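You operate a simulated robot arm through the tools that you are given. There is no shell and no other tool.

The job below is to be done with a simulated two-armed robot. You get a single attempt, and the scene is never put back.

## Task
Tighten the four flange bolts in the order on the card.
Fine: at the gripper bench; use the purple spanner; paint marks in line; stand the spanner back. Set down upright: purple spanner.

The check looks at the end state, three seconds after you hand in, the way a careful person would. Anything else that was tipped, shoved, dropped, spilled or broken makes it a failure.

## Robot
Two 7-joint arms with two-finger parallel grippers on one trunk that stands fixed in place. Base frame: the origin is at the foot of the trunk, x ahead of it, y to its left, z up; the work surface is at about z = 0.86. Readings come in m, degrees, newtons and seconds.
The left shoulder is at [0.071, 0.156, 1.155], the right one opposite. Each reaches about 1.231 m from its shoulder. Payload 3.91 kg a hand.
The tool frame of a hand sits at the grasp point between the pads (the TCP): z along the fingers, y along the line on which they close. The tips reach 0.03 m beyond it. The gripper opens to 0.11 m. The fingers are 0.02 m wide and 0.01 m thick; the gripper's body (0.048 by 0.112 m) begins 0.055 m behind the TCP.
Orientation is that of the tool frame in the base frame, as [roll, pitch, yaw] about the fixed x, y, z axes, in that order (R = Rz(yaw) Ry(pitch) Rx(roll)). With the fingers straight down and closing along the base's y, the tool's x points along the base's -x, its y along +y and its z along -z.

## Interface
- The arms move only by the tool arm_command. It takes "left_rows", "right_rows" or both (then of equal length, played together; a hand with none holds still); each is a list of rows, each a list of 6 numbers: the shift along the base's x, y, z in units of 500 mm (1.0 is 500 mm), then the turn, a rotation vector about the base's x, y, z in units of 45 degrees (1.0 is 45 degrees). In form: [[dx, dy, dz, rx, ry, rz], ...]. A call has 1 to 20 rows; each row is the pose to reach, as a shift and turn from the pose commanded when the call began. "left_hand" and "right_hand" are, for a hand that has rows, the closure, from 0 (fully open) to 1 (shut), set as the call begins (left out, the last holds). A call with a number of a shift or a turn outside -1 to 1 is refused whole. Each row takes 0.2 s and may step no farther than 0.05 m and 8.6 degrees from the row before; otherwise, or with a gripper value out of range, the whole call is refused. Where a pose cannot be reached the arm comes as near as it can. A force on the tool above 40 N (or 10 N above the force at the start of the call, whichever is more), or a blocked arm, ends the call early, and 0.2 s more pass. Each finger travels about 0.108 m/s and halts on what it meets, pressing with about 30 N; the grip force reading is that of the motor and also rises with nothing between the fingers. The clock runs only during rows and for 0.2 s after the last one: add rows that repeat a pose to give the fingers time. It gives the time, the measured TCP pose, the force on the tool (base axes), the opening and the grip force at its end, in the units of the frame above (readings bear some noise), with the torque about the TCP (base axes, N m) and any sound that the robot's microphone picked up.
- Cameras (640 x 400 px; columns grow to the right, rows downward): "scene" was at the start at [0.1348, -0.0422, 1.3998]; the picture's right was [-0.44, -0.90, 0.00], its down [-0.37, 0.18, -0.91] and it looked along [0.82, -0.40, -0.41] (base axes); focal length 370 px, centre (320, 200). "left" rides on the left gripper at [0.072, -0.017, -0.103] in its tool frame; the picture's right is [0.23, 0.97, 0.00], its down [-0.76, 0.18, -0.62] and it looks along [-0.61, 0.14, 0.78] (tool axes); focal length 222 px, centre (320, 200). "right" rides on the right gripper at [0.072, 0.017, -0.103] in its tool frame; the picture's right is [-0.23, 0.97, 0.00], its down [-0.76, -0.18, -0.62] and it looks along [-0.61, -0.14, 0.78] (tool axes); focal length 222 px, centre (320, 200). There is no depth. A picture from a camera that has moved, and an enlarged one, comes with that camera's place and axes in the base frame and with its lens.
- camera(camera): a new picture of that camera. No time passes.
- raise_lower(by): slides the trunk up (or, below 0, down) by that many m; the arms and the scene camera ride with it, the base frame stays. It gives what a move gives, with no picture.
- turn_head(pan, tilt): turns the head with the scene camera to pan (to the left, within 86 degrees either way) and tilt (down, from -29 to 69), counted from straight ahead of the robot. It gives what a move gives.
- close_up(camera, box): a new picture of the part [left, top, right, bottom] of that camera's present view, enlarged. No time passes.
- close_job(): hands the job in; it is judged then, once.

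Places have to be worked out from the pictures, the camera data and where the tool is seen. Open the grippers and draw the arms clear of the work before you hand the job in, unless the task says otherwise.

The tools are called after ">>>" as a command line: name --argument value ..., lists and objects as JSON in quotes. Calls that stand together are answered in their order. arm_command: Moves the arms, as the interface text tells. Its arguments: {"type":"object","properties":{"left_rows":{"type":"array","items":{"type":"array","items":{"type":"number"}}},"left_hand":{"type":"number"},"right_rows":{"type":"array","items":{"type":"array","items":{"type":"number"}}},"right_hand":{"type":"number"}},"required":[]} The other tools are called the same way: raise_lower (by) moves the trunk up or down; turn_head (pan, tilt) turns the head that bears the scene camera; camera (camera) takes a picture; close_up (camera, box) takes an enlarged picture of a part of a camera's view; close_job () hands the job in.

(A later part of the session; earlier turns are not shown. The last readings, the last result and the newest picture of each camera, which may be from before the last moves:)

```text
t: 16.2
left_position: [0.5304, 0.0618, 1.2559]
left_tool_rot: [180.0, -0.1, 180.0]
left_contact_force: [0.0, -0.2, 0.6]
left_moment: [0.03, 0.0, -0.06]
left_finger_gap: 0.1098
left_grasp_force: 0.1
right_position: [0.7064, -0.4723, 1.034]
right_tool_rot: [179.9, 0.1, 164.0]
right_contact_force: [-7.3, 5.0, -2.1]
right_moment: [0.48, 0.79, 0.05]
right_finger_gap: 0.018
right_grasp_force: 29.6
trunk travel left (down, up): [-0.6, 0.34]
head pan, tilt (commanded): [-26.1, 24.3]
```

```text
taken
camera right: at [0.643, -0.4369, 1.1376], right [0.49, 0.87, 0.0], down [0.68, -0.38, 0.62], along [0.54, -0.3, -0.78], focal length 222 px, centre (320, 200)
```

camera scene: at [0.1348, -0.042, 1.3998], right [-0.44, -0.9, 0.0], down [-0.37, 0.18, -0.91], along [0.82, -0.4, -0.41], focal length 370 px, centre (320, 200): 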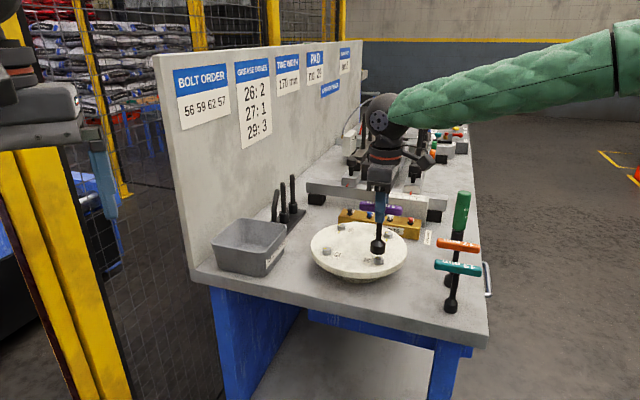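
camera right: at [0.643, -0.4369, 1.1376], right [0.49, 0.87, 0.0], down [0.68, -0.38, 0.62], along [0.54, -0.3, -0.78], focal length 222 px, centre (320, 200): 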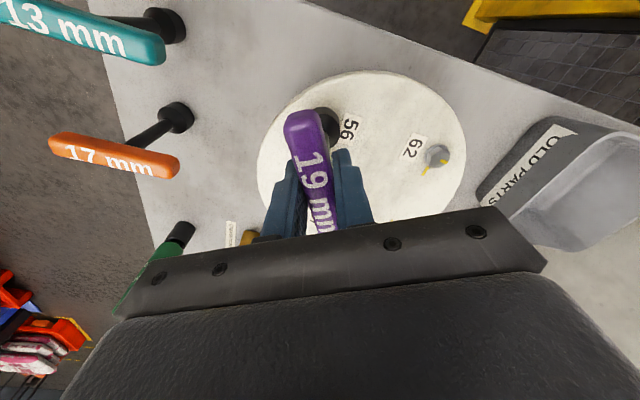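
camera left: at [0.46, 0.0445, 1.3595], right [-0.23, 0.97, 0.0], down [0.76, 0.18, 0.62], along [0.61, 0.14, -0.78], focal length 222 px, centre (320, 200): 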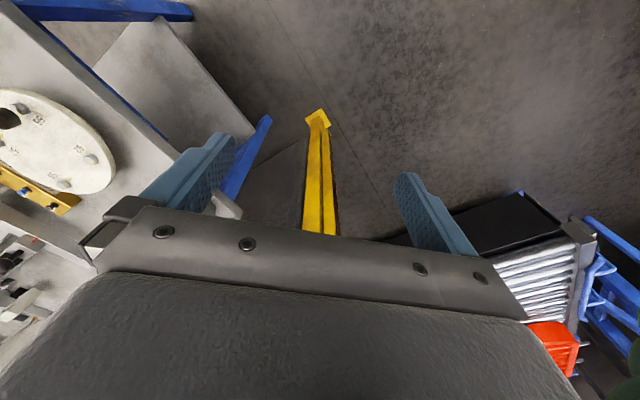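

It has turned 60° with a small side load of about 9 N from axis offset. I shift about 1 mm to relieve it and go on 28°, then check for any sound or rising torque.

>>> arm_command --right_rows '[[-0.0018, 0.0012, 0, 0, 0, 0], [-0.0018, 0.0012, 0, 0, 0, -0.104], [-0.0018, 0.0012, 0, 0, 0, -0.208], [-0.0018, 0.0012, 0, 0, 0, -0.311], [-0.0018, 0.0012, 0, 0, 0, -0.415], [-0.0018, 0.0012, 0, 0, 0, -0.519], [-0.0018, 0.0012, 0, 0, 0, -0.622], [-0.0018, 0.0012, 0, 0, 0, -0.622]]'

>>> camera --camera "right"

```text
t: 18.0
left_position: [0.5314, 0.0619, 1.2567]
left_tool_rot: [180.0, -0.1, -179.8]
left_contact_force: [-0.6, 0.5, -0.1]
left_moment: [0.01, -0.02, 0.0]
left_finger_gap: 0.11
left_grasp_force: 0.2
right_position: [0.7081, -0.4714, 1.0352]
right_tool_rot: [-180.0, 0.0, 136.1]
right_contact_force: [-4.1, 7.1, -1.2]
right_moment: [0.6, 0.47, 0.2]
right_finger_gap: 0.0179
right_grasp_force: 30.3
trunk travel left (down, up): [-0.6, 0.34]
head pan, tilt (commanded): [-26.1, 24.3]
```

```text
taken
camera right: at [0.6677, -0.4103, 1.1377], right [0.84, 0.54, 0.0], down [0.43, -0.66, 0.62], along [0.34, -0.52, -0.78], focal length 222 px, centre (320, 200)
```

right: 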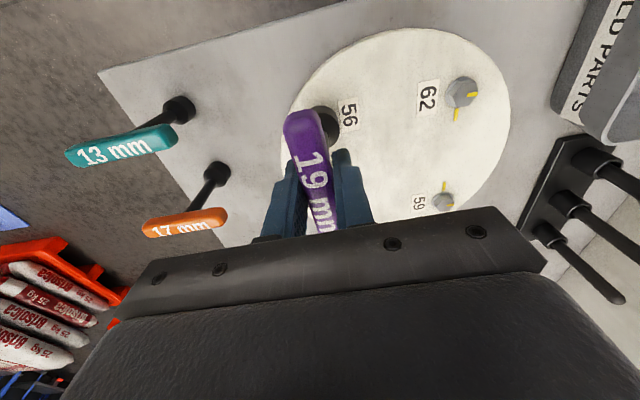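

Total turn is now 88° at 136.1° yaw, with torque 0.2 N m. I relieve the side load, lift the socket off straight, and inspect the marks on 56.

>>> arm_command --right_rows '[[-0.0008, 0.0014, 0, 0, 0, 0], [-0.0008, 0.0014, 0.02, 0, 0, 0], [-0.0008, 0.0014, 0.06, 0, 0, 0], [-0.0008, 0.0014, 0.12, 0, 0, 0], [-0.0008, 0.0014, 0.12, 0, 0, 0]]'

>>> close_up --camera "scene" --box '[360, 230, 400, 270]'

>>> close_up --camera "right" --box '[240, 50, 400, 150]'

>>> camera --camera "scene"

```text
t: 19.2
left_position: [0.5314, 0.0615, 1.2559]
left_tool_rot: [-180.0, -0.1, -179.9]
left_contact_force: [-0.2, 0.3, 0.1]
left_moment: [0.01, 0.03, 0.0]
left_finger_gap: 0.11
left_grasp_force: 0.1
right_position: [0.7072, -0.4727, 1.0941]
right_tool_rot: [180.0, -0.2, 136.2]
right_contact_force: [0.6, 0.4, -1.3]
right_moment: [0.0, 0.03, 0.0]
right_finger_gap: 0.0179
right_grasp_force: 30.0
trunk travel left (down, up): [-0.6, 0.34]
head pan, tilt (commanded): [-26.1, 24.3]
```

```text
10.00 times, centred on (380, 250) of scene
camera zoom: at [0.1354, -0.0423, 1.3997], right [-0.44, -0.9, 0.0], down [-0.37, 0.18, -0.91], along [0.82, -0.4, -0.41], focal length 3699 px, centre (-280, -300)
```

zoom: 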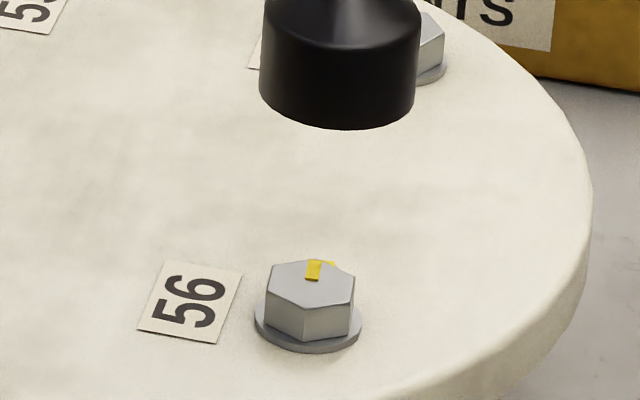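

```text
4.00 times, centred on (320, 100) of right
camera zoom: at [0.6679, -0.4113, 1.1961], right [0.84, 0.54, 0.0], down [0.43, -0.66, 0.62], along [0.34, -0.52, -0.78], focal length 888 px, centre (320, 600)
```

zoom: 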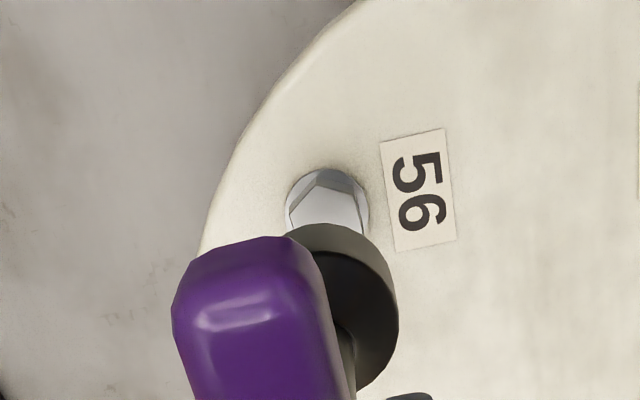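

```text
taken
camera scene: at [0.1354, -0.0423, 1.3997], right [-0.44, -0.9, 0.0], down [-0.37, 0.18, -0.91], along [0.82, -0.4, -0.41], focal length 370 px, centre (320, 200)
```

scene: 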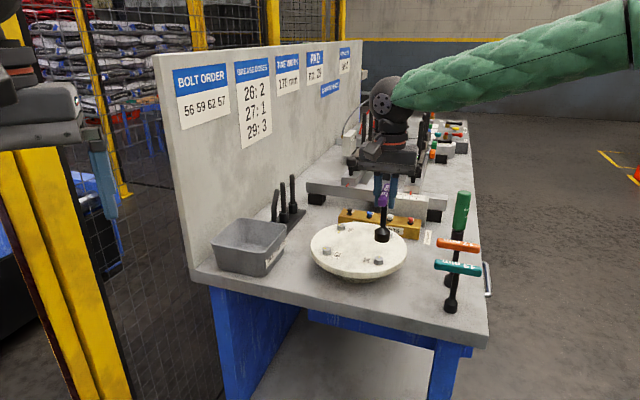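

Bolt 56 has turned and its head mark now points away from me, near the flange mark. I zoom in to measure the remaining error.

>>> close_up --camera "scene" --box '[371, 250, 387, 266]'

>>> close_up --camera "left" --box '[0, 80, 130, 210]'

```text
16.00 times, centred on (379, 258) of scene
camera zoom: at [0.1354, -0.0423, 1.3997], right [-0.44, -0.9, 0.0], down [-0.37, 0.18, -0.91], along [0.82, -0.4, -0.41], focal length 5919 px, centre (-624, -728)
```

zoom: 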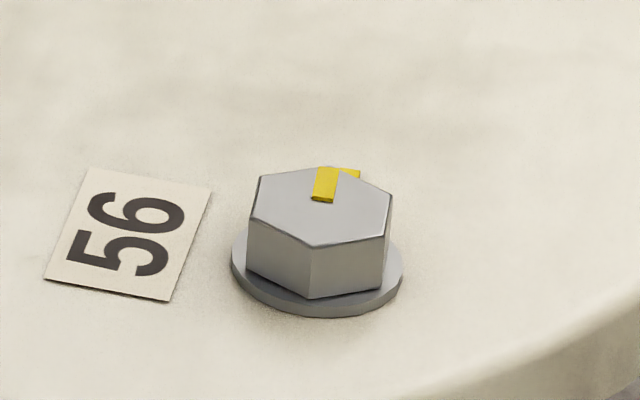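

```text
3.08 times, centred on (65, 145) of left
camera zoom: at [0.4606, 0.044, 1.3592], right [-0.23, 0.97, 0.0], down [0.76, 0.18, 0.62], along [0.61, 0.14, -0.78], focal length 684 px, centre (1105, 369)
```

zoom: 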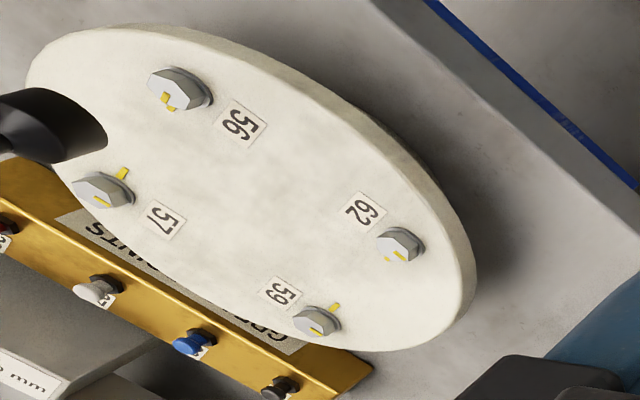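

The head mark on 56 points at about -41° and the flange mark is near -44°. I check with the left camera's view of it.

>>> close_up --camera "left" --box '[10, 98, 34, 118]'

>>> close_up --camera "left" --box '[78, 145, 102, 165]'

```text
16.00 times, centred on (22, 108) of left
camera zoom: at [0.4606, 0.044, 1.3592], right [-0.23, 0.97, 0.0], down [0.76, 0.18, 0.62], along [0.61, 0.14, -0.78], focal length 3554 px, centre (5088, 1672)
```

zoom: 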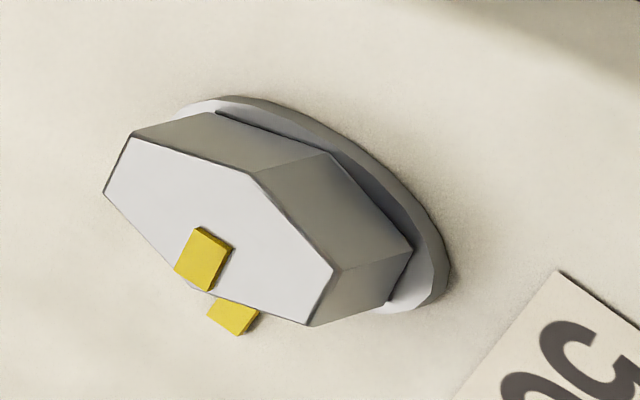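

```text
16.00 times, centred on (90, 155) of left
camera zoom: at [0.4606, 0.044, 1.3592], right [-0.23, 0.97, 0.0], down [0.76, 0.18, 0.62], along [0.61, 0.14, -0.78], focal length 3554 px, centre (4000, 920)
```

zoom: 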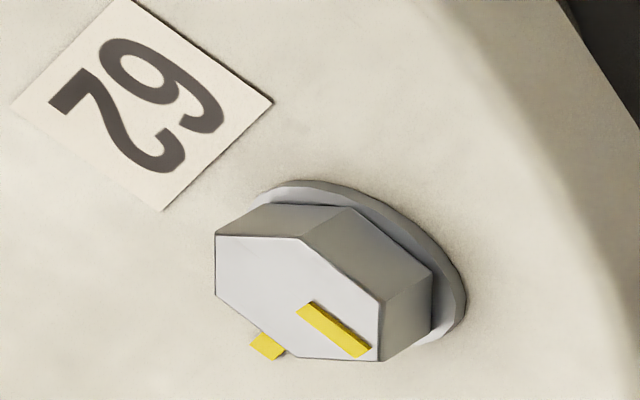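

The left view is too oblique to measure from. I shift the hand 4.5 cm so its camera sits almost straight above bolt 56.

>>> arm_command --right_rows '[[0.028, -0.036, 0, 0, 0, 0], [0.055, -0.071, 0, 0, 0, 0], [0.055, -0.071, 0, 0, 0, 0]]'

>>> camera --camera "right"

>>> close_up --camera "right" --box '[296, 30, 344, 78]'

```text
t: 20.0
left_position: [0.5298, 0.0623, 1.2568]
left_tool_rot: [-180.0, 0.0, -179.9]
left_contact_force: [-0.6, 0.3, 0.3]
left_moment: [0.0, 0.0, -0.04]
left_finger_gap: 0.1103
left_grasp_force: 0.1
right_position: [0.7336, -0.5078, 1.0945]
right_tool_rot: [180.0, 0.1, 136.1]
right_contact_force: [0.5, -1.1, -1.3]
right_moment: [0.02, -0.02, -0.01]
right_finger_gap: 0.0177
right_grasp_force: 29.6
trunk travel left (down, up): [-0.6, 0.34]
head pan, tilt (commanded): [-26.1, 24.3]
```

```text
taken
camera right: at [0.6939, -0.4456, 1.1973], right [0.84, 0.54, 0.0], down [0.43, -0.66, 0.62], along [0.34, -0.52, -0.78], focal length 222 px, centre (320, 200)
```

right: 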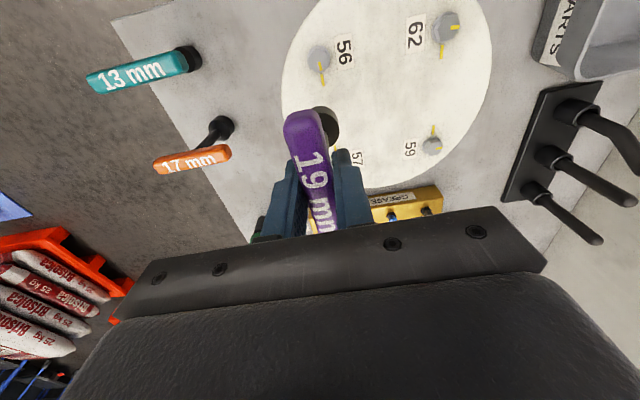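

```text
8.33 times, centred on (320, 54) of right
camera zoom: at [0.6939, -0.4456, 1.1973], right [0.84, 0.54, 0.0], down [0.43, -0.66, 0.62], along [0.34, -0.52, -0.78], focal length 1851 px, centre (320, 1417)
```

zoom: 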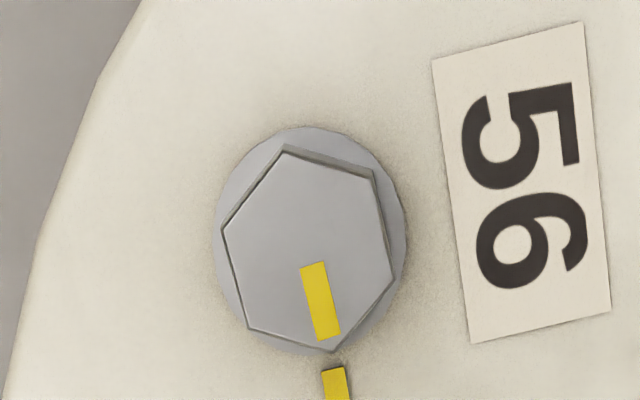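

The overhead view is clear. I take a slightly wider crop to get the flange mark's whole length.

>>> close_up --camera "right" --box '[300, 44, 344, 92]'

```text
8.33 times, centred on (322, 68) of right
camera zoom: at [0.6939, -0.4456, 1.1973], right [0.84, 0.54, 0.0], down [0.43, -0.66, 0.62], along [0.34, -0.52, -0.78], focal length 1851 px, centre (303, 1300)
```

zoom: 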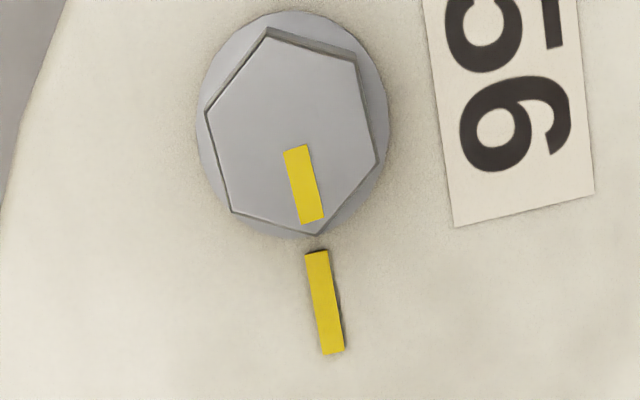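

The flange mark measures -45.5° to -46° and the head mark -42°, so bolt 56 needs about 4° more; the socket has about 2° of play. I go back on with the hex centred in its play and turn to 4° past the last yaw.

>>> arm_command --right_rows '[[-0.028, 0.036, 0, 0, 0, 0.02], [-0.055, 0.071, 0, 0, 0, 0.044], [-0.055, 0.071, -0.04, 0, 0, 0.044], [-0.055, 0.071, -0.07, 0, 0, 0.044], [-0.055, 0.071, -0.09, 0, 0, 0.044], [-0.055, 0.071, -0.105, 0, 0, 0.044], [-0.055, 0.071, -0.12, 0, 0, 0.044], [-0.055, 0.071, -0.12, 0, 0, 0.044]]'

>>> close_up --camera "scene" --box '[360, 230, 400, 270]'

```text
t: 21.8
left_position: [0.5315, 0.0618, 1.2553]
left_tool_rot: [-180.0, -0.1, -179.9]
left_contact_force: [0.2, 0.0, -1.2]
left_moment: [-0.03, 0.0, -0.01]
left_finger_gap: 0.1101
left_grasp_force: 0.0
right_position: [0.7056, -0.4719, 1.0333]
right_tool_rot: [180.0, 0.0, 138.1]
right_contact_force: [0.0, 2.9, -1.2]
right_moment: [0.2, -0.02, 0.02]
right_finger_gap: 0.0175
right_grasp_force: 30.2
trunk travel left (down, up): [-0.6, 0.34]
head pan, tilt (commanded): [-26.1, 24.3]
```

```text
10.00 times, centred on (380, 250) of scene
camera zoom: at [0.1349, -0.0418, 1.3998], right [-0.44, -0.9, 0.0], down [-0.37, 0.18, -0.91], along [0.82, -0.4, -0.41], focal length 3699 px, centre (-280, -300)
```

zoom: 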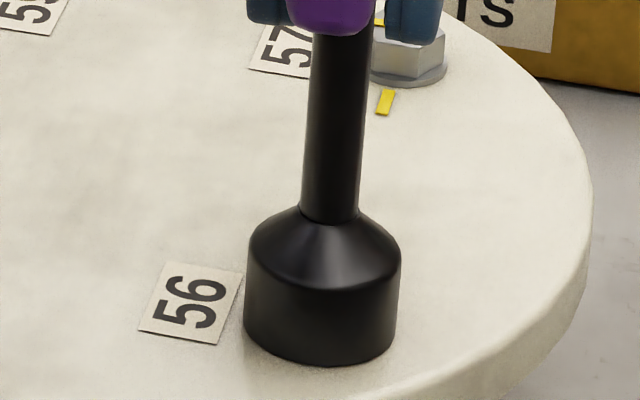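

No vertical contact load, but in the scene view the socket seems about 3.5 mm to the right of where it sat the first time. I check it closely before turning.

>>> camera --camera "right"

>>> close_up --camera "right" --box '[280, 70, 376, 150]'

>>> close_up --camera "scene" --box '[350, 180, 420, 270]'

>>> close_up --camera "left" --box '[0, 70, 60, 130]'

```text
taken
camera right: at [0.6637, -0.4112, 1.1372], right [0.82, 0.57, 0.0], down [0.45, -0.64, 0.62], along [0.36, -0.51, -0.78], focal length 222 px, centre (320, 200)
```

right: 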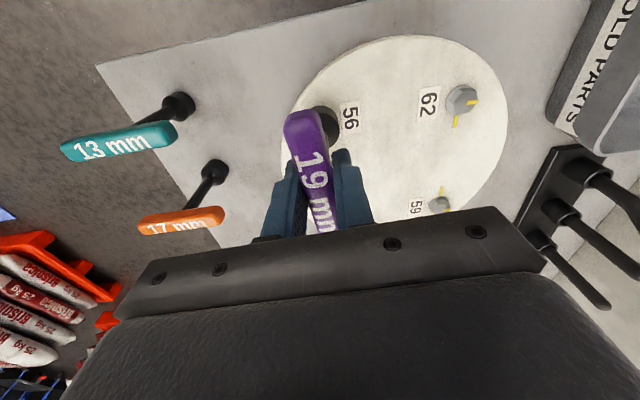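

```text
5.00 times, centred on (328, 110) of right
camera zoom: at [0.6637, -0.4112, 1.1372], right [0.82, 0.57, 0.0], down [0.45, -0.64, 0.62], along [0.36, -0.51, -0.78], focal length 1111 px, centre (280, 650)
```

zoom: 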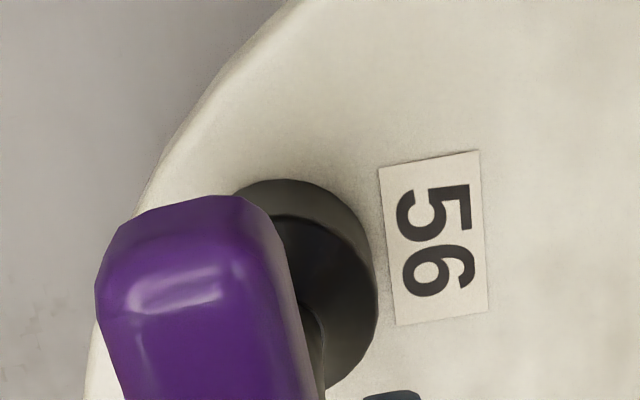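

```text
4.44 times, centred on (385, 225) of scene
camera zoom: at [0.1349, -0.0418, 1.3998], right [-0.44, -0.9, 0.0], down [-0.37, 0.18, -0.91], along [0.82, -0.4, -0.41], focal length 1644 px, centre (31, 89)
```

zoom: 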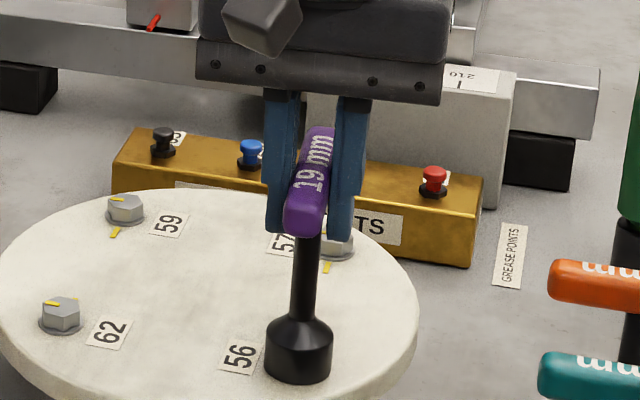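

```text
6.67 times, centred on (30, 100) of left
camera zoom: at [0.46, 0.0446, 1.3594], right [-0.23, 0.97, 0.0], down [0.76, 0.18, 0.62], along [0.61, 0.14, -0.78], focal length 1481 px, centre (2253, 867)
```

zoom: 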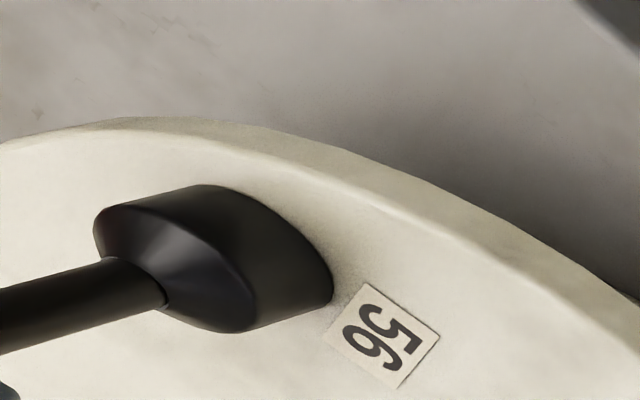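

The socket bottom is about 3 mm image-right of the bolt axis, and the small +y force agrees. I shift the hand in the relieving direction, in place, and read the forces again.

>>> arm_command --right_rows '[[0.001, 0.002, 0, 0, 0, 0], [0.002, 0.0044, 0, 0, 0, 0], [0.002, 0.0044, 0, 0, 0, 0]]'

>>> close_up --camera "scene" --box '[360, 230, 400, 270]'

```text
t: 22.6
left_position: [0.5302, 0.062, 1.256]
left_tool_rot: [-179.9, -0.1, -179.9]
left_contact_force: [0.3, -0.2, -0.5]
left_moment: [0.01, -0.01, -0.05]
left_finger_gap: 0.1099
left_grasp_force: 0.1
right_position: [0.7062, -0.4681, 1.0355]
right_tool_rot: [180.0, 0.0, 138.2]
right_contact_force: [0.4, 0.2, -1.7]
right_moment: [0.01, 0.01, 0.01]
right_finger_gap: 0.0174
right_grasp_force: 29.4
trunk travel left (down, up): [-0.6, 0.34]
head pan, tilt (commanded): [-26.1, 24.3]
```

```text
10.00 times, centred on (380, 250) of scene
camera zoom: at [0.1349, -0.0422, 1.3998], right [-0.44, -0.9, 0.0], down [-0.37, 0.18, -0.91], along [0.82, -0.4, -0.41], focal length 3699 px, centre (-280, -300)
```

zoom: 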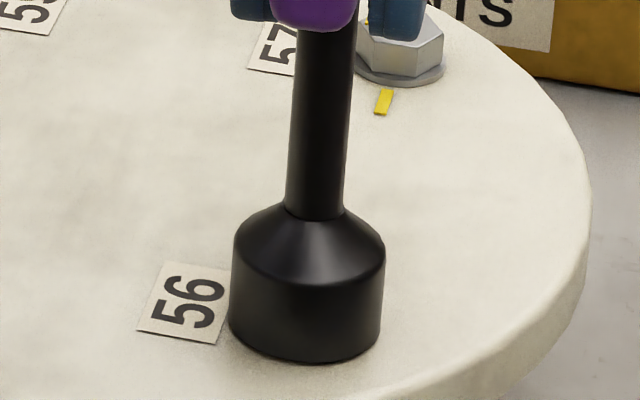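

Forces are now essentially zero and the socket is centred on the bolt again. I turn clockwise 6° to yaw 132, taking up the play plus the missing 4°.

>>> arm_command --right_rows '[[0, 0, 0, 0, 0, -0.045], [0, 0, 0, 0, 0, -0.09], [0, 0, 0, 0, 0, -0.136], [0, 0, 0, 0, 0, -0.136]]'

```text
t: 23.6
left_position: [0.5317, 0.0621, 1.255]
left_tool_rot: [180.0, 0.1, -179.9]
left_contact_force: [0.8, -0.8, -0.4]
left_moment: [0.01, 0.01, 0.0]
left_finger_gap: 0.1101
left_grasp_force: 0.2
right_position: [0.707, -0.4686, 1.0362]
right_tool_rot: [-180.0, -0.1, 132.1]
right_contact_force: [0.4, -0.1, -1.7]
right_moment: [0.03, 0.02, 0.19]
right_finger_gap: 0.0177
right_grasp_force: 29.9
trunk travel left (down, up): [-0.6, 0.34]
head pan, tilt (commanded): [-26.1, 24.3]
```

The 0.19 N m torque shows the bolt followed. I lift off, shift the camera over the bolt and measure.

>>> arm_command --right_rows '[[0, 0, 0.02, 0, 0, 0], [0, 0, 0.06, 0, 0, 0], [0, 0, 0.12, 0, 0, 0], [0.028, -0.036, 0.12, 0, 0, 0], [0.055, -0.071, 0.12, 0, 0, 0], [0.055, -0.071, 0.12, 0, 0, 0]]'

>>> close_up --camera "right" --box '[296, 44, 348, 92]'

>>> close_up --camera "scene" --box '[360, 230, 400, 270]'

```text
t: 25.0
left_position: [0.531, 0.0625, 1.2559]
left_tool_rot: [-180.0, 0.0, -179.9]
left_contact_force: [-0.3, 0.9, 0.4]
left_moment: [-0.01, -0.02, -0.01]
left_finger_gap: 0.1098
left_grasp_force: 0.0
right_position: [0.7351, -0.5046, 1.095]
right_tool_rot: [-180.0, 0.0, 132.0]
right_contact_force: [0.1, -0.1, -2.6]
right_moment: [0.05, 0.02, -0.04]
right_finger_gap: 0.0176
right_grasp_force: 30.8
trunk travel left (down, up): [-0.6, 0.34]
head pan, tilt (commanded): [-26.1, 24.3]
```

```text
8.33 times, centred on (322, 68) of right
camera zoom: at [0.6994, -0.4398, 1.1982], right [0.88, 0.48, 0.0], down [0.38, -0.68, 0.62], along [0.3, -0.55, -0.78], focal length 1851 px, centre (303, 1300)
```

zoom: 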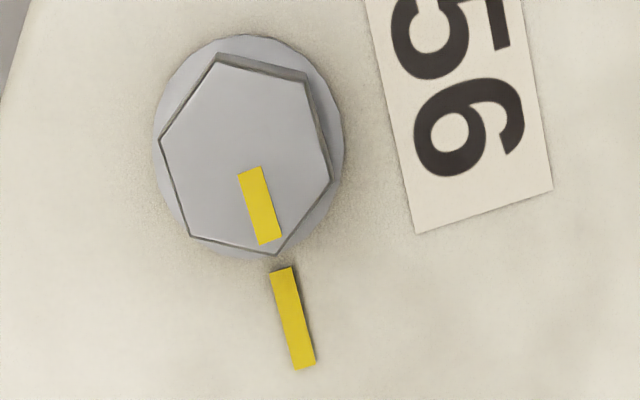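

```text
10.00 times, centred on (380, 250) of scene
camera zoom: at [0.1345, -0.0416, 1.3999], right [-0.44, -0.9, 0.0], down [-0.37, 0.18, -0.91], along [0.82, -0.4, -0.41], focal length 3699 px, centre (-280, -300)
```

zoom: 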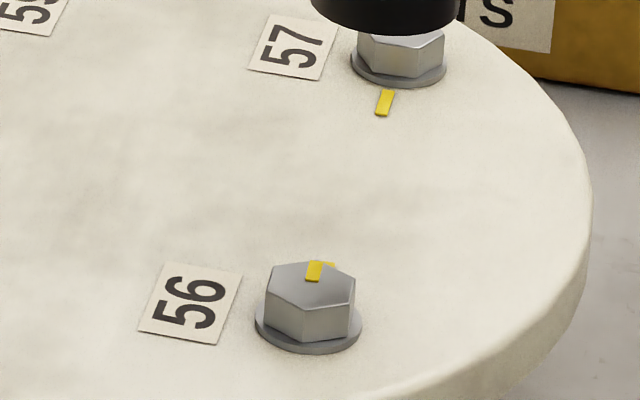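

The head mark is at about -43.1° and the flange mark at -45.3°, so 2° remain; with the socket centred the lag is nearly 5°. I reseat and turn to yaw 129.7 to finish bolt 56.

>>> arm_command --right_rows '[[-0.028, 0.036, 0, 0, 0, 0.02], [-0.055, 0.071, 0, 0, 0, 0.03], [-0.055, 0.071, -0.04, 0, 0, 0.03], [-0.055, 0.071, -0.07, 0, 0, 0.03], [-0.055, 0.071, -0.09, 0, 0, 0.03], [-0.055, 0.071, -0.105, 0, 0, 0.03], [-0.055, 0.071, -0.12, 0, 0, 0.03], [-0.055, 0.071, -0.12, 0, 0, -0.01], [-0.055, 0.071, -0.12, 0, 0, -0.051], [-0.055, 0.071, -0.12, 0, 0, -0.051], [-0.055, 0.071, -0.12, 0, 0, -0.051]]'

>>> close_up --camera "scene" --box '[360, 230, 400, 270]'

```text
t: 27.4
left_position: [0.5315, 0.0627, 1.2557]
left_tool_rot: [180.0, 0.0, -179.9]
left_contact_force: [-0.4, 0.3, -0.8]
left_moment: [0.01, 0.0, 0.02]
left_finger_gap: 0.1101
left_grasp_force: 0.0
right_position: [0.7069, -0.4685, 1.0355]
right_tool_rot: [180.0, -0.1, 129.7]
right_contact_force: [0.2, 0.7, -1.8]
right_moment: [0.03, 0.03, 0.02]
right_finger_gap: 0.0179
right_grasp_force: 29.3
trunk travel left (down, up): [-0.6, 0.34]
head pan, tilt (commanded): [-26.1, 24.3]
```

```text
10.00 times, centred on (380, 250) of scene
camera zoom: at [0.1349, -0.042, 1.3998], right [-0.44, -0.9, 0.0], down [-0.37, 0.18, -0.91], along [0.82, -0.4, -0.41], focal length 3699 px, centre (-280, -300)
```

zoom: 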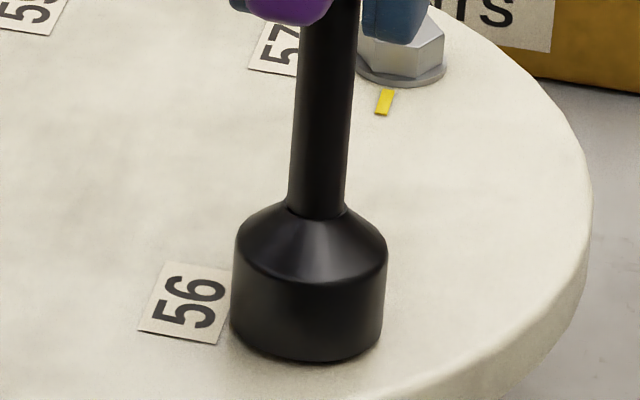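

The torque reads near zero here, so I lift and look at the result.

>>> arm_command --right_rows '[[0, 0, 0.02, 0, 0, 0], [0, 0, 0.06, 0, 0, 0], [0, 0, 0.12, 0, 0, 0], [0.028, -0.036, 0.12, 0, 0, 0], [0.055, -0.071, 0.12, 0, 0, 0], [0.055, -0.071, 0.12, 0, 0, 0]]'

>>> close_up --camera "right" --box '[292, 44, 344, 92]'

>>> camera --camera "right"

```text
t: 28.8
left_position: [0.531, 0.0627, 1.2566]
left_tool_rot: [180.0, 0.0, -179.9]
left_contact_force: [0.6, -0.8, 0.3]
left_moment: [-0.02, -0.03, -0.02]
left_finger_gap: 0.1101
left_grasp_force: 0.0
right_position: [0.7323, -0.5058, 1.0974]
right_tool_rot: [179.9, 0.0, 129.7]
right_contact_force: [-0.3, -0.1, -1.9]
right_moment: [-0.01, 0.03, -0.01]
right_finger_gap: 0.0175
right_grasp_force: 29.7
trunk travel left (down, up): [-0.6, 0.34]
head pan, tilt (commanded): [-26.1, 24.3]
```

```text
8.33 times, centred on (318, 68) of right
camera zoom: at [0.7001, -0.4401, 1.1993], right [0.89, 0.45, 0.0], down [0.35, -0.7, 0.62], along [0.28, -0.56, -0.78], focal length 1851 px, centre (337, 1300)
```

zoom: 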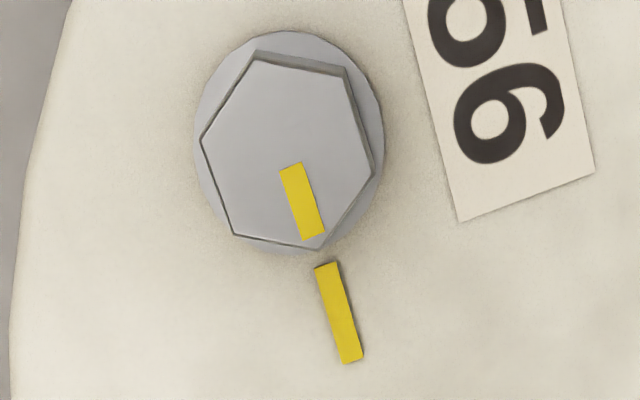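

```text
taken
camera right: at [0.7001, -0.4401, 1.1993], right [0.89, 0.45, 0.0], down [0.35, -0.7, 0.62], along [0.28, -0.56, -0.78], focal length 222 px, centre (320, 200)
```

right: 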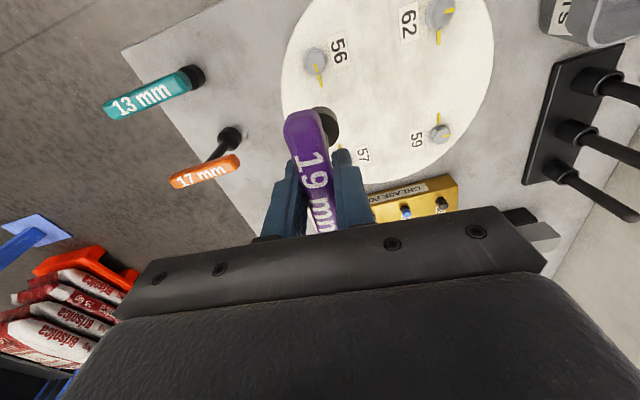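

The head mark has not moved from about -43°. I check whether the bar has turned inside the grip by comparing the same crop as at the start.

>>> close_up --camera "right" --box '[280, 85, 376, 145]'

>>> close_up --camera "right" --box '[250, 95, 390, 245]'

```text
6.67 times, centred on (328, 115) of right
camera zoom: at [0.7001, -0.4401, 1.1993], right [0.89, 0.45, 0.0], down [0.35, -0.7, 0.62], along [0.28, -0.56, -0.78], focal length 1481 px, centre (267, 767)
```

zoom: 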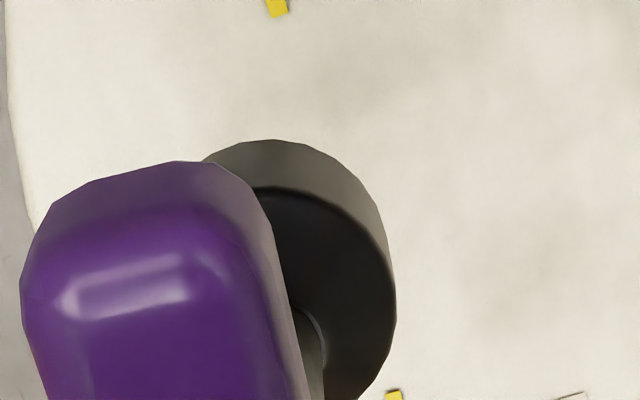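

```text
2.67 times, centred on (320, 170) of right
camera zoom: at [0.7001, -0.4401, 1.1993], right [0.89, 0.45, 0.0], down [0.35, -0.7, 0.62], along [0.28, -0.56, -0.78], focal length 592 px, centre (320, 280)
```

zoom: 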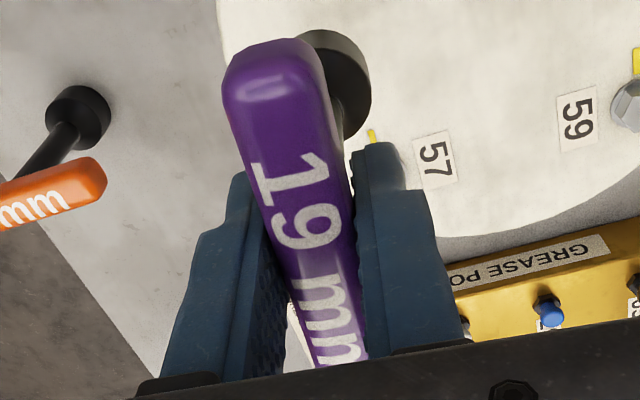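

The bar has settled a couple of degrees in the pads, which explains the lag. I reseat the socket and turn on to yaw 127.2, watching the torque.

>>> arm_command --right_rows '[[-0.028, 0.036, 0, 0, 0, 0.02], [-0.055, 0.071, 0, 0, 0, 0.03], [-0.055, 0.071, -0.04, 0, 0, 0.03], [-0.055, 0.071, -0.07, 0, 0, 0.03], [-0.055, 0.071, -0.09, 0, 0, 0.03], [-0.055, 0.071, -0.105, 0, 0, 0.03], [-0.055, 0.071, -0.12, 0, 0, 0.03], [-0.055, 0.071, -0.12, 0, 0, -0.01], [-0.055, 0.071, -0.12, 0, 0, -0.04], [-0.055, 0.071, -0.12, 0, 0, -0.056], [-0.055, 0.071, -0.12, 0, 0, -0.056]]'

```text
t: 31.2
left_position: [0.5321, 0.0615, 1.2563]
left_tool_rot: [180.0, 0.0, -179.9]
left_contact_force: [-0.2, -0.2, 0.1]
left_moment: [-0.03, 0.05, 0.02]
left_finger_gap: 0.1099
left_grasp_force: 0.1
right_position: [0.7073, -0.4695, 1.0349]
right_tool_rot: [180.0, 0.0, 127.2]
right_contact_force: [-0.5, 0.0, -2.1]
right_moment: [-0.02, -0.02, 0.06]
right_finger_gap: 0.0178
right_grasp_force: 30.0
trunk travel left (down, up): [-0.6, 0.34]
head pan, tilt (commanded): [-26.1, 24.3]
```

Torque is only 0.06 N m, so contact is just starting. I turn 1.5° more and read again.

>>> arm_command --right_rows '[[0, 0, 0, 0, 0, -0.02], [0, 0, 0, 0, 0, -0.033], [0, 0, 0, 0, 0, -0.033]]'

```text
t: 32.0
left_position: [0.5314, 0.0619, 1.2551]
left_tool_rot: [-179.9, 0.0, -179.9]
left_contact_force: [-0.3, 0.0, -0.2]
left_moment: [-0.07, 0.02, 0.0]
left_finger_gap: 0.1097
left_grasp_force: 0.1
right_position: [0.7054, -0.4689, 1.0341]
right_tool_rot: [180.0, -0.2, 125.7]
right_contact_force: [-0.2, 0.4, -1.9]
right_moment: [0.01, 0.02, 0.08]
right_finger_gap: 0.0177
right_grasp_force: 30.0
trunk travel left (down, up): [-0.6, 0.34]
head pan, tilt (commanded): [-26.1, 24.3]
```

Still 0.08 N m. I go one more degree, then lift and look.

>>> arm_command --right_rows '[[0, 0, 0, 0, 0, -0.022], [0, 0, 0, 0, 0, -0.022]]'

>>> arm_command --right_rows '[[0, 0, 0.02, 0, 0, 0], [0, 0, 0.06, 0, 0, 0], [0, 0, 0.12, 0, 0, 0], [0.028, -0.036, 0.12, 0, 0, 0], [0.055, -0.071, 0.12, 0, 0, 0], [0.055, -0.071, 0.12, 0, 0, 0]]'

>>> close_up --camera "right" --box '[288, 44, 340, 92]'

```text
t: 32.6
left_position: [0.5305, 0.0612, 1.2558]
left_tool_rot: [179.9, 0.1, -179.9]
left_contact_force: [0.0, -0.1, -0.2]
left_moment: [-0.01, -0.04, -0.01]
left_finger_gap: 0.1098
left_grasp_force: 0.0
right_position: [0.7073, -0.4691, 1.0352]
right_tool_rot: [180.0, 0.1, 124.7]
right_contact_force: [0.4, -0.7, -2.5]
right_moment: [0.04, -0.01, 0.13]
right_finger_gap: 0.0178
right_grasp_force: 30.2
trunk travel left (down, up): [-0.6, 0.34]
head pan, tilt (commanded): [-26.1, 24.3]
```

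```text
t: 34.0
left_position: [0.5322, 0.0619, 1.256]
left_tool_rot: [-179.9, 0.0, -179.9]
left_contact_force: [0.3, -0.4, 0.8]
left_moment: [0.0, -0.01, 0.0]
left_finger_gap: 0.1101
left_grasp_force: 0.0
right_position: [0.7342, -0.5049, 1.0938]
right_tool_rot: [-180.0, 0.0, 124.6]
right_contact_force: [0.4, 0.3, -1.2]
right_moment: [-0.02, 0.0, 0.04]
right_finger_gap: 0.0177
right_grasp_force: 29.7
trunk travel left (down, up): [-0.6, 0.34]
head pan, tilt (commanded): [-26.1, 24.3]
```

```text
8.33 times, centred on (314, 68) of right
camera zoom: at [0.7076, -0.4362, 1.1974], right [0.93, 0.37, 0.0], down [0.29, -0.73, 0.62], along [0.23, -0.58, -0.78], focal length 1851 px, centre (370, 1300)
```

zoom: 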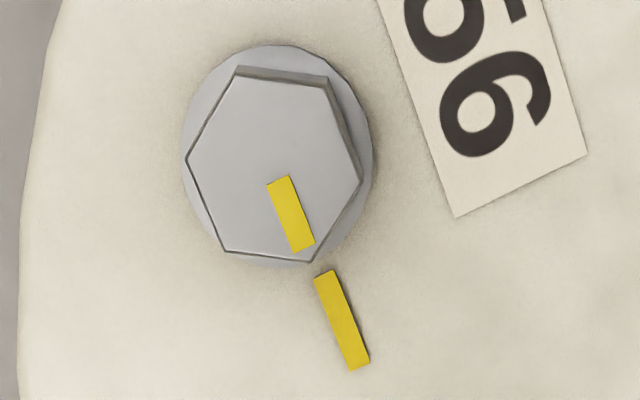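

Bolt 56 now measures head -44.3° against flange -45.1°, in line within 1°. Next is 59; before moving I check how the bar lies in the grip.

>>> close_up --camera "right" --box '[250, 95, 390, 245]'

>>> close_up --camera "scene" --box '[350, 170, 430, 260]'

>>> camera --camera "scene"

```text
2.67 times, centred on (320, 170) of right
camera zoom: at [0.7076, -0.4362, 1.1974], right [0.93, 0.37, 0.0], down [0.29, -0.73, 0.62], along [0.23, -0.58, -0.78], focal length 592 px, centre (320, 280)
```

zoom: 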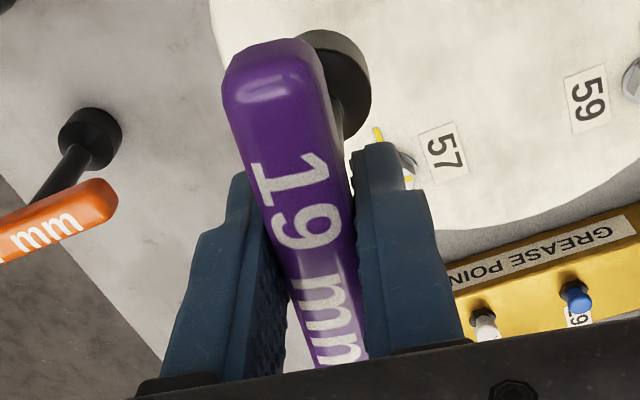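

```text
4.44 times, centred on (390, 215) of scene
camera zoom: at [0.1346, -0.0417, 1.3999], right [-0.44, -0.9, 0.0], down [-0.37, 0.18, -0.91], along [0.82, -0.4, -0.41], focal length 1644 px, centre (9, 133)
```

zoom: 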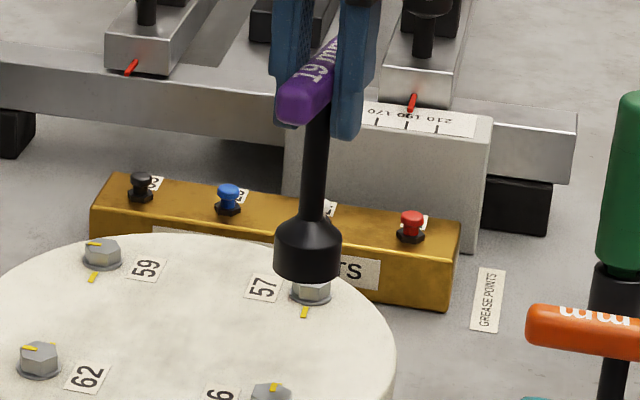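

```text
taken
camera scene: at [0.1346, -0.0417, 1.3999], right [-0.44, -0.9, 0.0], down [-0.37, 0.18, -0.91], along [0.82, -0.4, -0.41], focal length 370 px, centre (320, 200)
```

scene: 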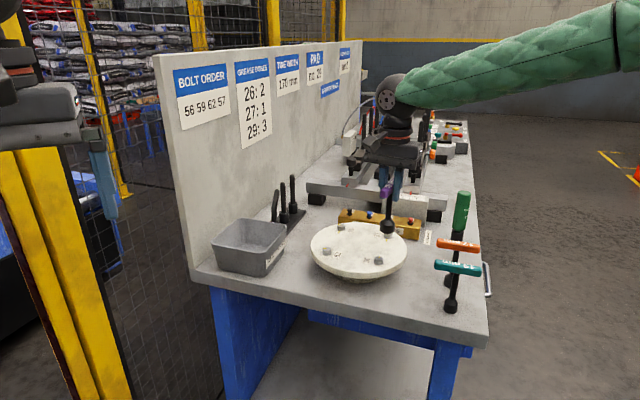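

The spanner hangs straight and unchanged in the grip. Bolt 59 needs 270° clockwise, so I carry the spanner towards it while turning the hand counter-clockwise in free air. I do this in 45° parts, checking that the wrist follows.

>>> arm_command --right_rows '[[0.025, 0.005, 0, 0, 0, 0.167], [0.05, 0.01, 0, 0, 0, 0.333], [0.075, 0.015, 0, 0, 0, 0.5], [0.1, 0.02, 0, 0, 0, 0.667], [0.125, 0.025, 0, 0, 0, 0.833], [0.15, 0.03, 0, 0, 0, 1.0]]'

>>> arm_command --right_rows '[[0.025, 0.005, 0, 0, 0, 0.167], [0.05, 0.01, 0, 0, 0, 0.333], [0.075, 0.015, 0, 0, 0, 0.5], [0.1, 0.02, 0, 0, 0, 0.667], [0.125, 0.025, 0, 0, 0, 0.833], [0.15, 0.03, 0, 0, 0, 1.0]]'

```text
t: 35.4
left_position: [0.5314, 0.0621, 1.2558]
left_tool_rot: [179.9, -0.1, 180.0]
left_contact_force: [0.3, 0.0, 0.4]
left_moment: [-0.01, 0.04, 0.02]
left_finger_gap: 0.1098
left_grasp_force: 0.1
right_position: [0.8109, -0.492, 1.0932]
right_tool_rot: [180.0, -0.1, 169.8]
right_contact_force: [0.2, -0.7, -0.9]
right_moment: [0.0, 0.01, 0.0]
right_finger_gap: 0.0177
right_grasp_force: 30.7
trunk travel left (down, up): [-0.6, 0.34]
head pan, tilt (commanded): [-26.1, 24.3]
```

```text
t: 36.8
left_position: [0.5315, 0.0618, 1.2558]
left_tool_rot: [179.9, 0.1, 180.0]
left_contact_force: [0.2, -0.1, 0.7]
left_moment: [0.01, 0.0, 0.0]
left_finger_gap: 0.1099
left_grasp_force: 0.0
right_position: [0.886, -0.4752, 1.0923]
right_tool_rot: [180.0, -0.1, -145.2]
right_contact_force: [1.3, -0.7, -3.0]
right_moment: [0.03, 0.02, -0.03]
right_finger_gap: 0.0176
right_grasp_force: 29.7
trunk travel left (down, up): [-0.6, 0.34]
head pan, tilt (commanded): [-26.1, 24.3]
```

The wrist follows well. I continue turning counter-clockwise in place above 59 and watch whether it still tracks.

>>> arm_command --right_rows '[[0, 0, 0, 0, 0, 0.167], [0, 0, 0, 0, 0, 0.333], [0, 0, 0, 0, 0, 0.5], [0, 0, 0, 0, 0, 0.667], [0, 0, 0, 0, 0, 0.833], [0, 0, 0, 0, 0, 1.0]]'

>>> arm_command --right_rows '[[0.001, 0.0006, 0, 0, 0, 0.167], [0.002, 0.0012, 0, 0, 0, 0.333], [0.0034, 0.0018, 0, 0, 0, 0.516], [0.0034, 0.0018, 0, 0, 0, 0.516]]'

>>> camera --camera "scene"

>>> camera --camera "right"

>>> close_up --camera "scene" --box '[320, 205, 370, 255]'

```text
t: 38.2
left_position: [0.5322, 0.0621, 1.256]
left_tool_rot: [179.9, -0.2, -180.0]
left_contact_force: [0.0, 0.4, -0.4]
left_moment: [0.02, 0.02, -0.06]
left_finger_gap: 0.11
left_grasp_force: 0.1
right_position: [0.886, -0.4742, 1.0945]
right_tool_rot: [179.9, -0.1, -100.2]
right_contact_force: [-0.9, -0.4, -2.2]
right_moment: [0.01, 0.02, 0.01]
right_finger_gap: 0.0176
right_grasp_force: 30.2
trunk travel left (down, up): [-0.6, 0.34]
head pan, tilt (commanded): [-26.1, 24.3]
```

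```text
t: 39.2
left_position: [0.5312, 0.0604, 1.2558]
left_tool_rot: [180.0, -0.1, -180.0]
left_contact_force: [-0.3, 0.3, -0.3]
left_moment: [0.01, -0.03, -0.05]
left_finger_gap: 0.11
left_grasp_force: 0.1
right_position: [0.8865, -0.4745, 1.0947]
right_tool_rot: [-180.0, 0.0, -77.0]
right_contact_force: [0.2, -0.2, -2.2]
right_moment: [0.01, -0.01, 0.01]
right_finger_gap: 0.0175
right_grasp_force: 30.4
trunk travel left (down, up): [-0.6, 0.34]
head pan, tilt (commanded): [-26.1, 24.3]
```

```text
taken
camera scene: at [0.1351, -0.042, 1.3998], right [-0.44, -0.9, 0.0], down [-0.37, 0.18, -0.91], along [0.82, -0.4, -0.41], focal length 370 px, centre (320, 200)
```

scene: 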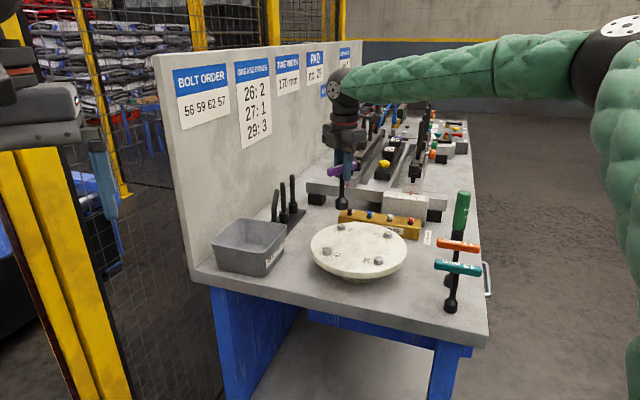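

```text
taken
camera right: at [0.8875, -0.5488, 1.1979], right [-1.0, 0.0, 0.0], down [0.0, 0.78, 0.62], along [0.0, 0.62, -0.78], focal length 222 px, centre (320, 200)
```

right: 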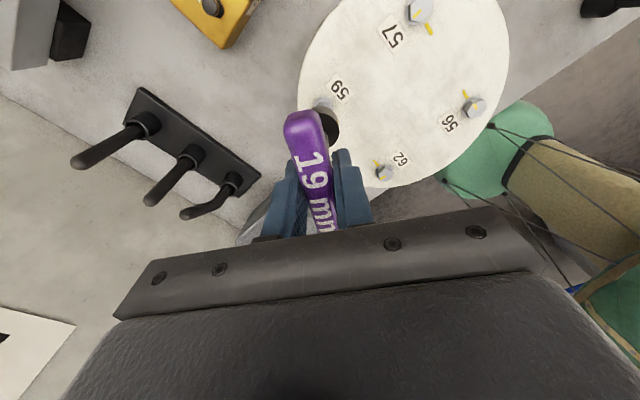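

```text
8.00 times, centred on (345, 230) of scene
camera zoom: at [0.1351, -0.042, 1.3998], right [-0.44, -0.9, 0.0], down [-0.37, 0.18, -0.91], along [0.82, -0.4, -0.41], focal length 2960 px, centre (120, -40)
```

zoom: 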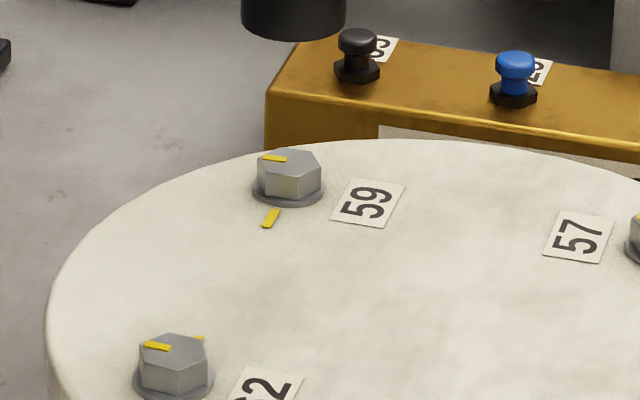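

The wrist reaches this orientation fine, and laterally the socket is right above bolt 59. I check the other direction through the hand camera.

>>> close_up --camera "right" --box '[280, 85, 376, 145]'

```text
6.67 times, centred on (328, 115) of right
camera zoom: at [0.8875, -0.5488, 1.1979], right [-1.0, 0.0, 0.0], down [0.0, 0.78, 0.62], along [0.0, 0.62, -0.78], focal length 1481 px, centre (267, 767)
```

zoom: 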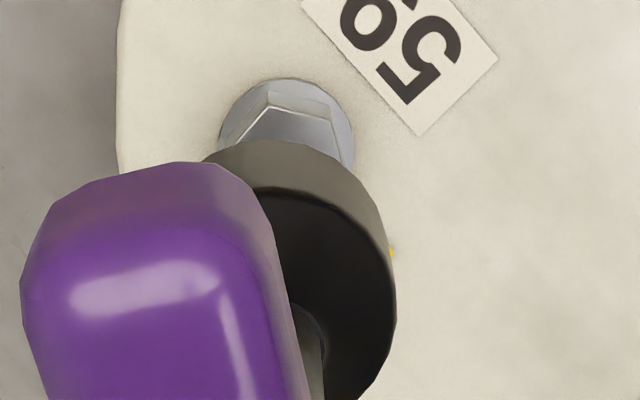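

The views disagree by a few millimetres at this height, so I lower the socket to about 1 cm above the head to compare it directly with the bolt.

>>> arm_command --right_rows '[[-0.002, 0.001, -0.04, 0, 0, 0], [-0.004, 0.002, -0.08, 0, 0, 0], [-0.004, 0.002, -0.08, 0, 0, 0]]'

>>> close_up --camera "right" --box '[280, 85, 376, 145]'

>>> close_up --camera "scene" --box '[325, 205, 365, 245]'

```text
t: 40.0
left_position: [0.5309, 0.0616, 1.2557]
left_tool_rot: [179.9, 0.0, -179.9]
left_contact_force: [-0.6, -0.7, -0.4]
left_moment: [0.02, -0.01, 0.01]
left_finger_gap: 0.1101
left_grasp_force: 0.0
right_position: [0.8829, -0.4741, 1.0532]
right_tool_rot: [180.0, 0.0, -77.1]
right_contact_force: [-0.7, 0.2, -2.6]
right_moment: [-0.02, 0.02, -0.02]
right_finger_gap: 0.0176
right_grasp_force: 29.8
trunk travel left (down, up): [-0.6, 0.34]
head pan, tilt (commanded): [-26.1, 24.3]
```

```text
6.67 times, centred on (328, 115) of right
camera zoom: at [0.8846, -0.5492, 1.1567], right [-1.0, 0.0, 0.0], down [0.0, 0.78, 0.62], along [0.0, 0.62, -0.78], focal length 1481 px, centre (267, 767)
```

zoom: 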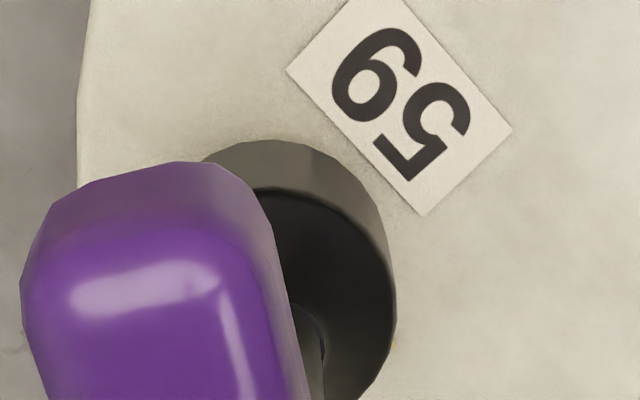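

```text
10.00 times, centred on (345, 225) of scene
camera zoom: at [0.1348, -0.0418, 1.3998], right [-0.44, -0.9, 0.0], down [-0.37, 0.18, -0.91], along [0.82, -0.4, -0.41], focal length 3699 px, centre (70, -50)
```

zoom: 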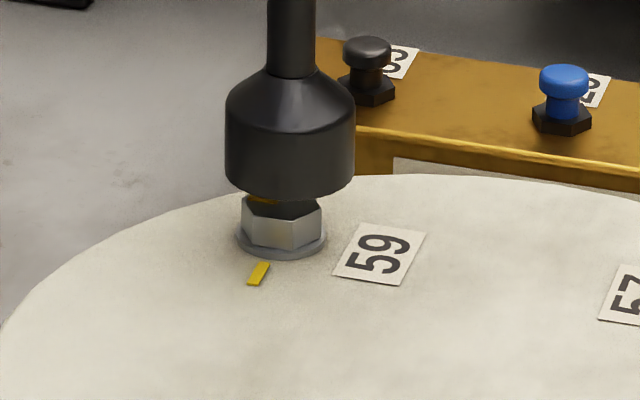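

At close range the socket needs about 2 mm in +y, and both views agree once the hand camera's known bias is allowed for. I make that shift and lower gently onto 59.

>>> arm_command --right_rows '[[0, 0.0042, 0, 0, 0, 0], [0, 0.0042, -0.008, 0, 0, 0], [0, 0.0042, -0.016, 0, 0, 0], [0, 0.0042, -0.024, 0, 0, 0], [0, 0.0042, -0.03, 0, 0, 0], [0, 0.0042, -0.036, 0, 0, 0], [0, 0.0042, -0.036, 0, 0, 0]]'

>>> close_up --camera "scene" --box '[325, 205, 365, 245]'

```text
t: 41.6
left_position: [0.531, 0.0617, 1.2549]
left_tool_rot: [-180.0, 0.0, -179.9]
left_contact_force: [-1.0, 0.8, 0.6]
left_moment: [-0.01, -0.01, 0.02]
left_finger_gap: 0.11
left_grasp_force: 0.1
right_position: [0.8844, -0.4703, 1.0362]
right_tool_rot: [179.8, 0.0, -77.1]
right_contact_force: [-0.4, 0.2, -1.6]
right_moment: [0.02, -0.01, -0.04]
right_finger_gap: 0.0177
right_grasp_force: 29.8
trunk travel left (down, up): [-0.6, 0.34]
head pan, tilt (commanded): [-26.1, 24.3]
```

```text
10.00 times, centred on (345, 225) of scene
camera zoom: at [0.1351, -0.042, 1.3998], right [-0.44, -0.9, 0.0], down [-0.37, 0.18, -0.91], along [0.82, -0.4, -0.41], focal length 3699 px, centre (70, -50)
```

zoom: 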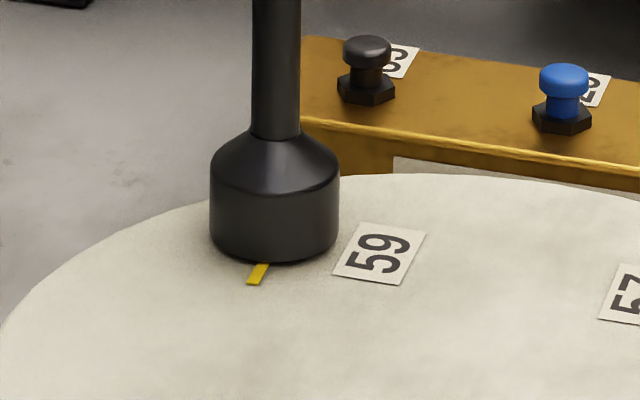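

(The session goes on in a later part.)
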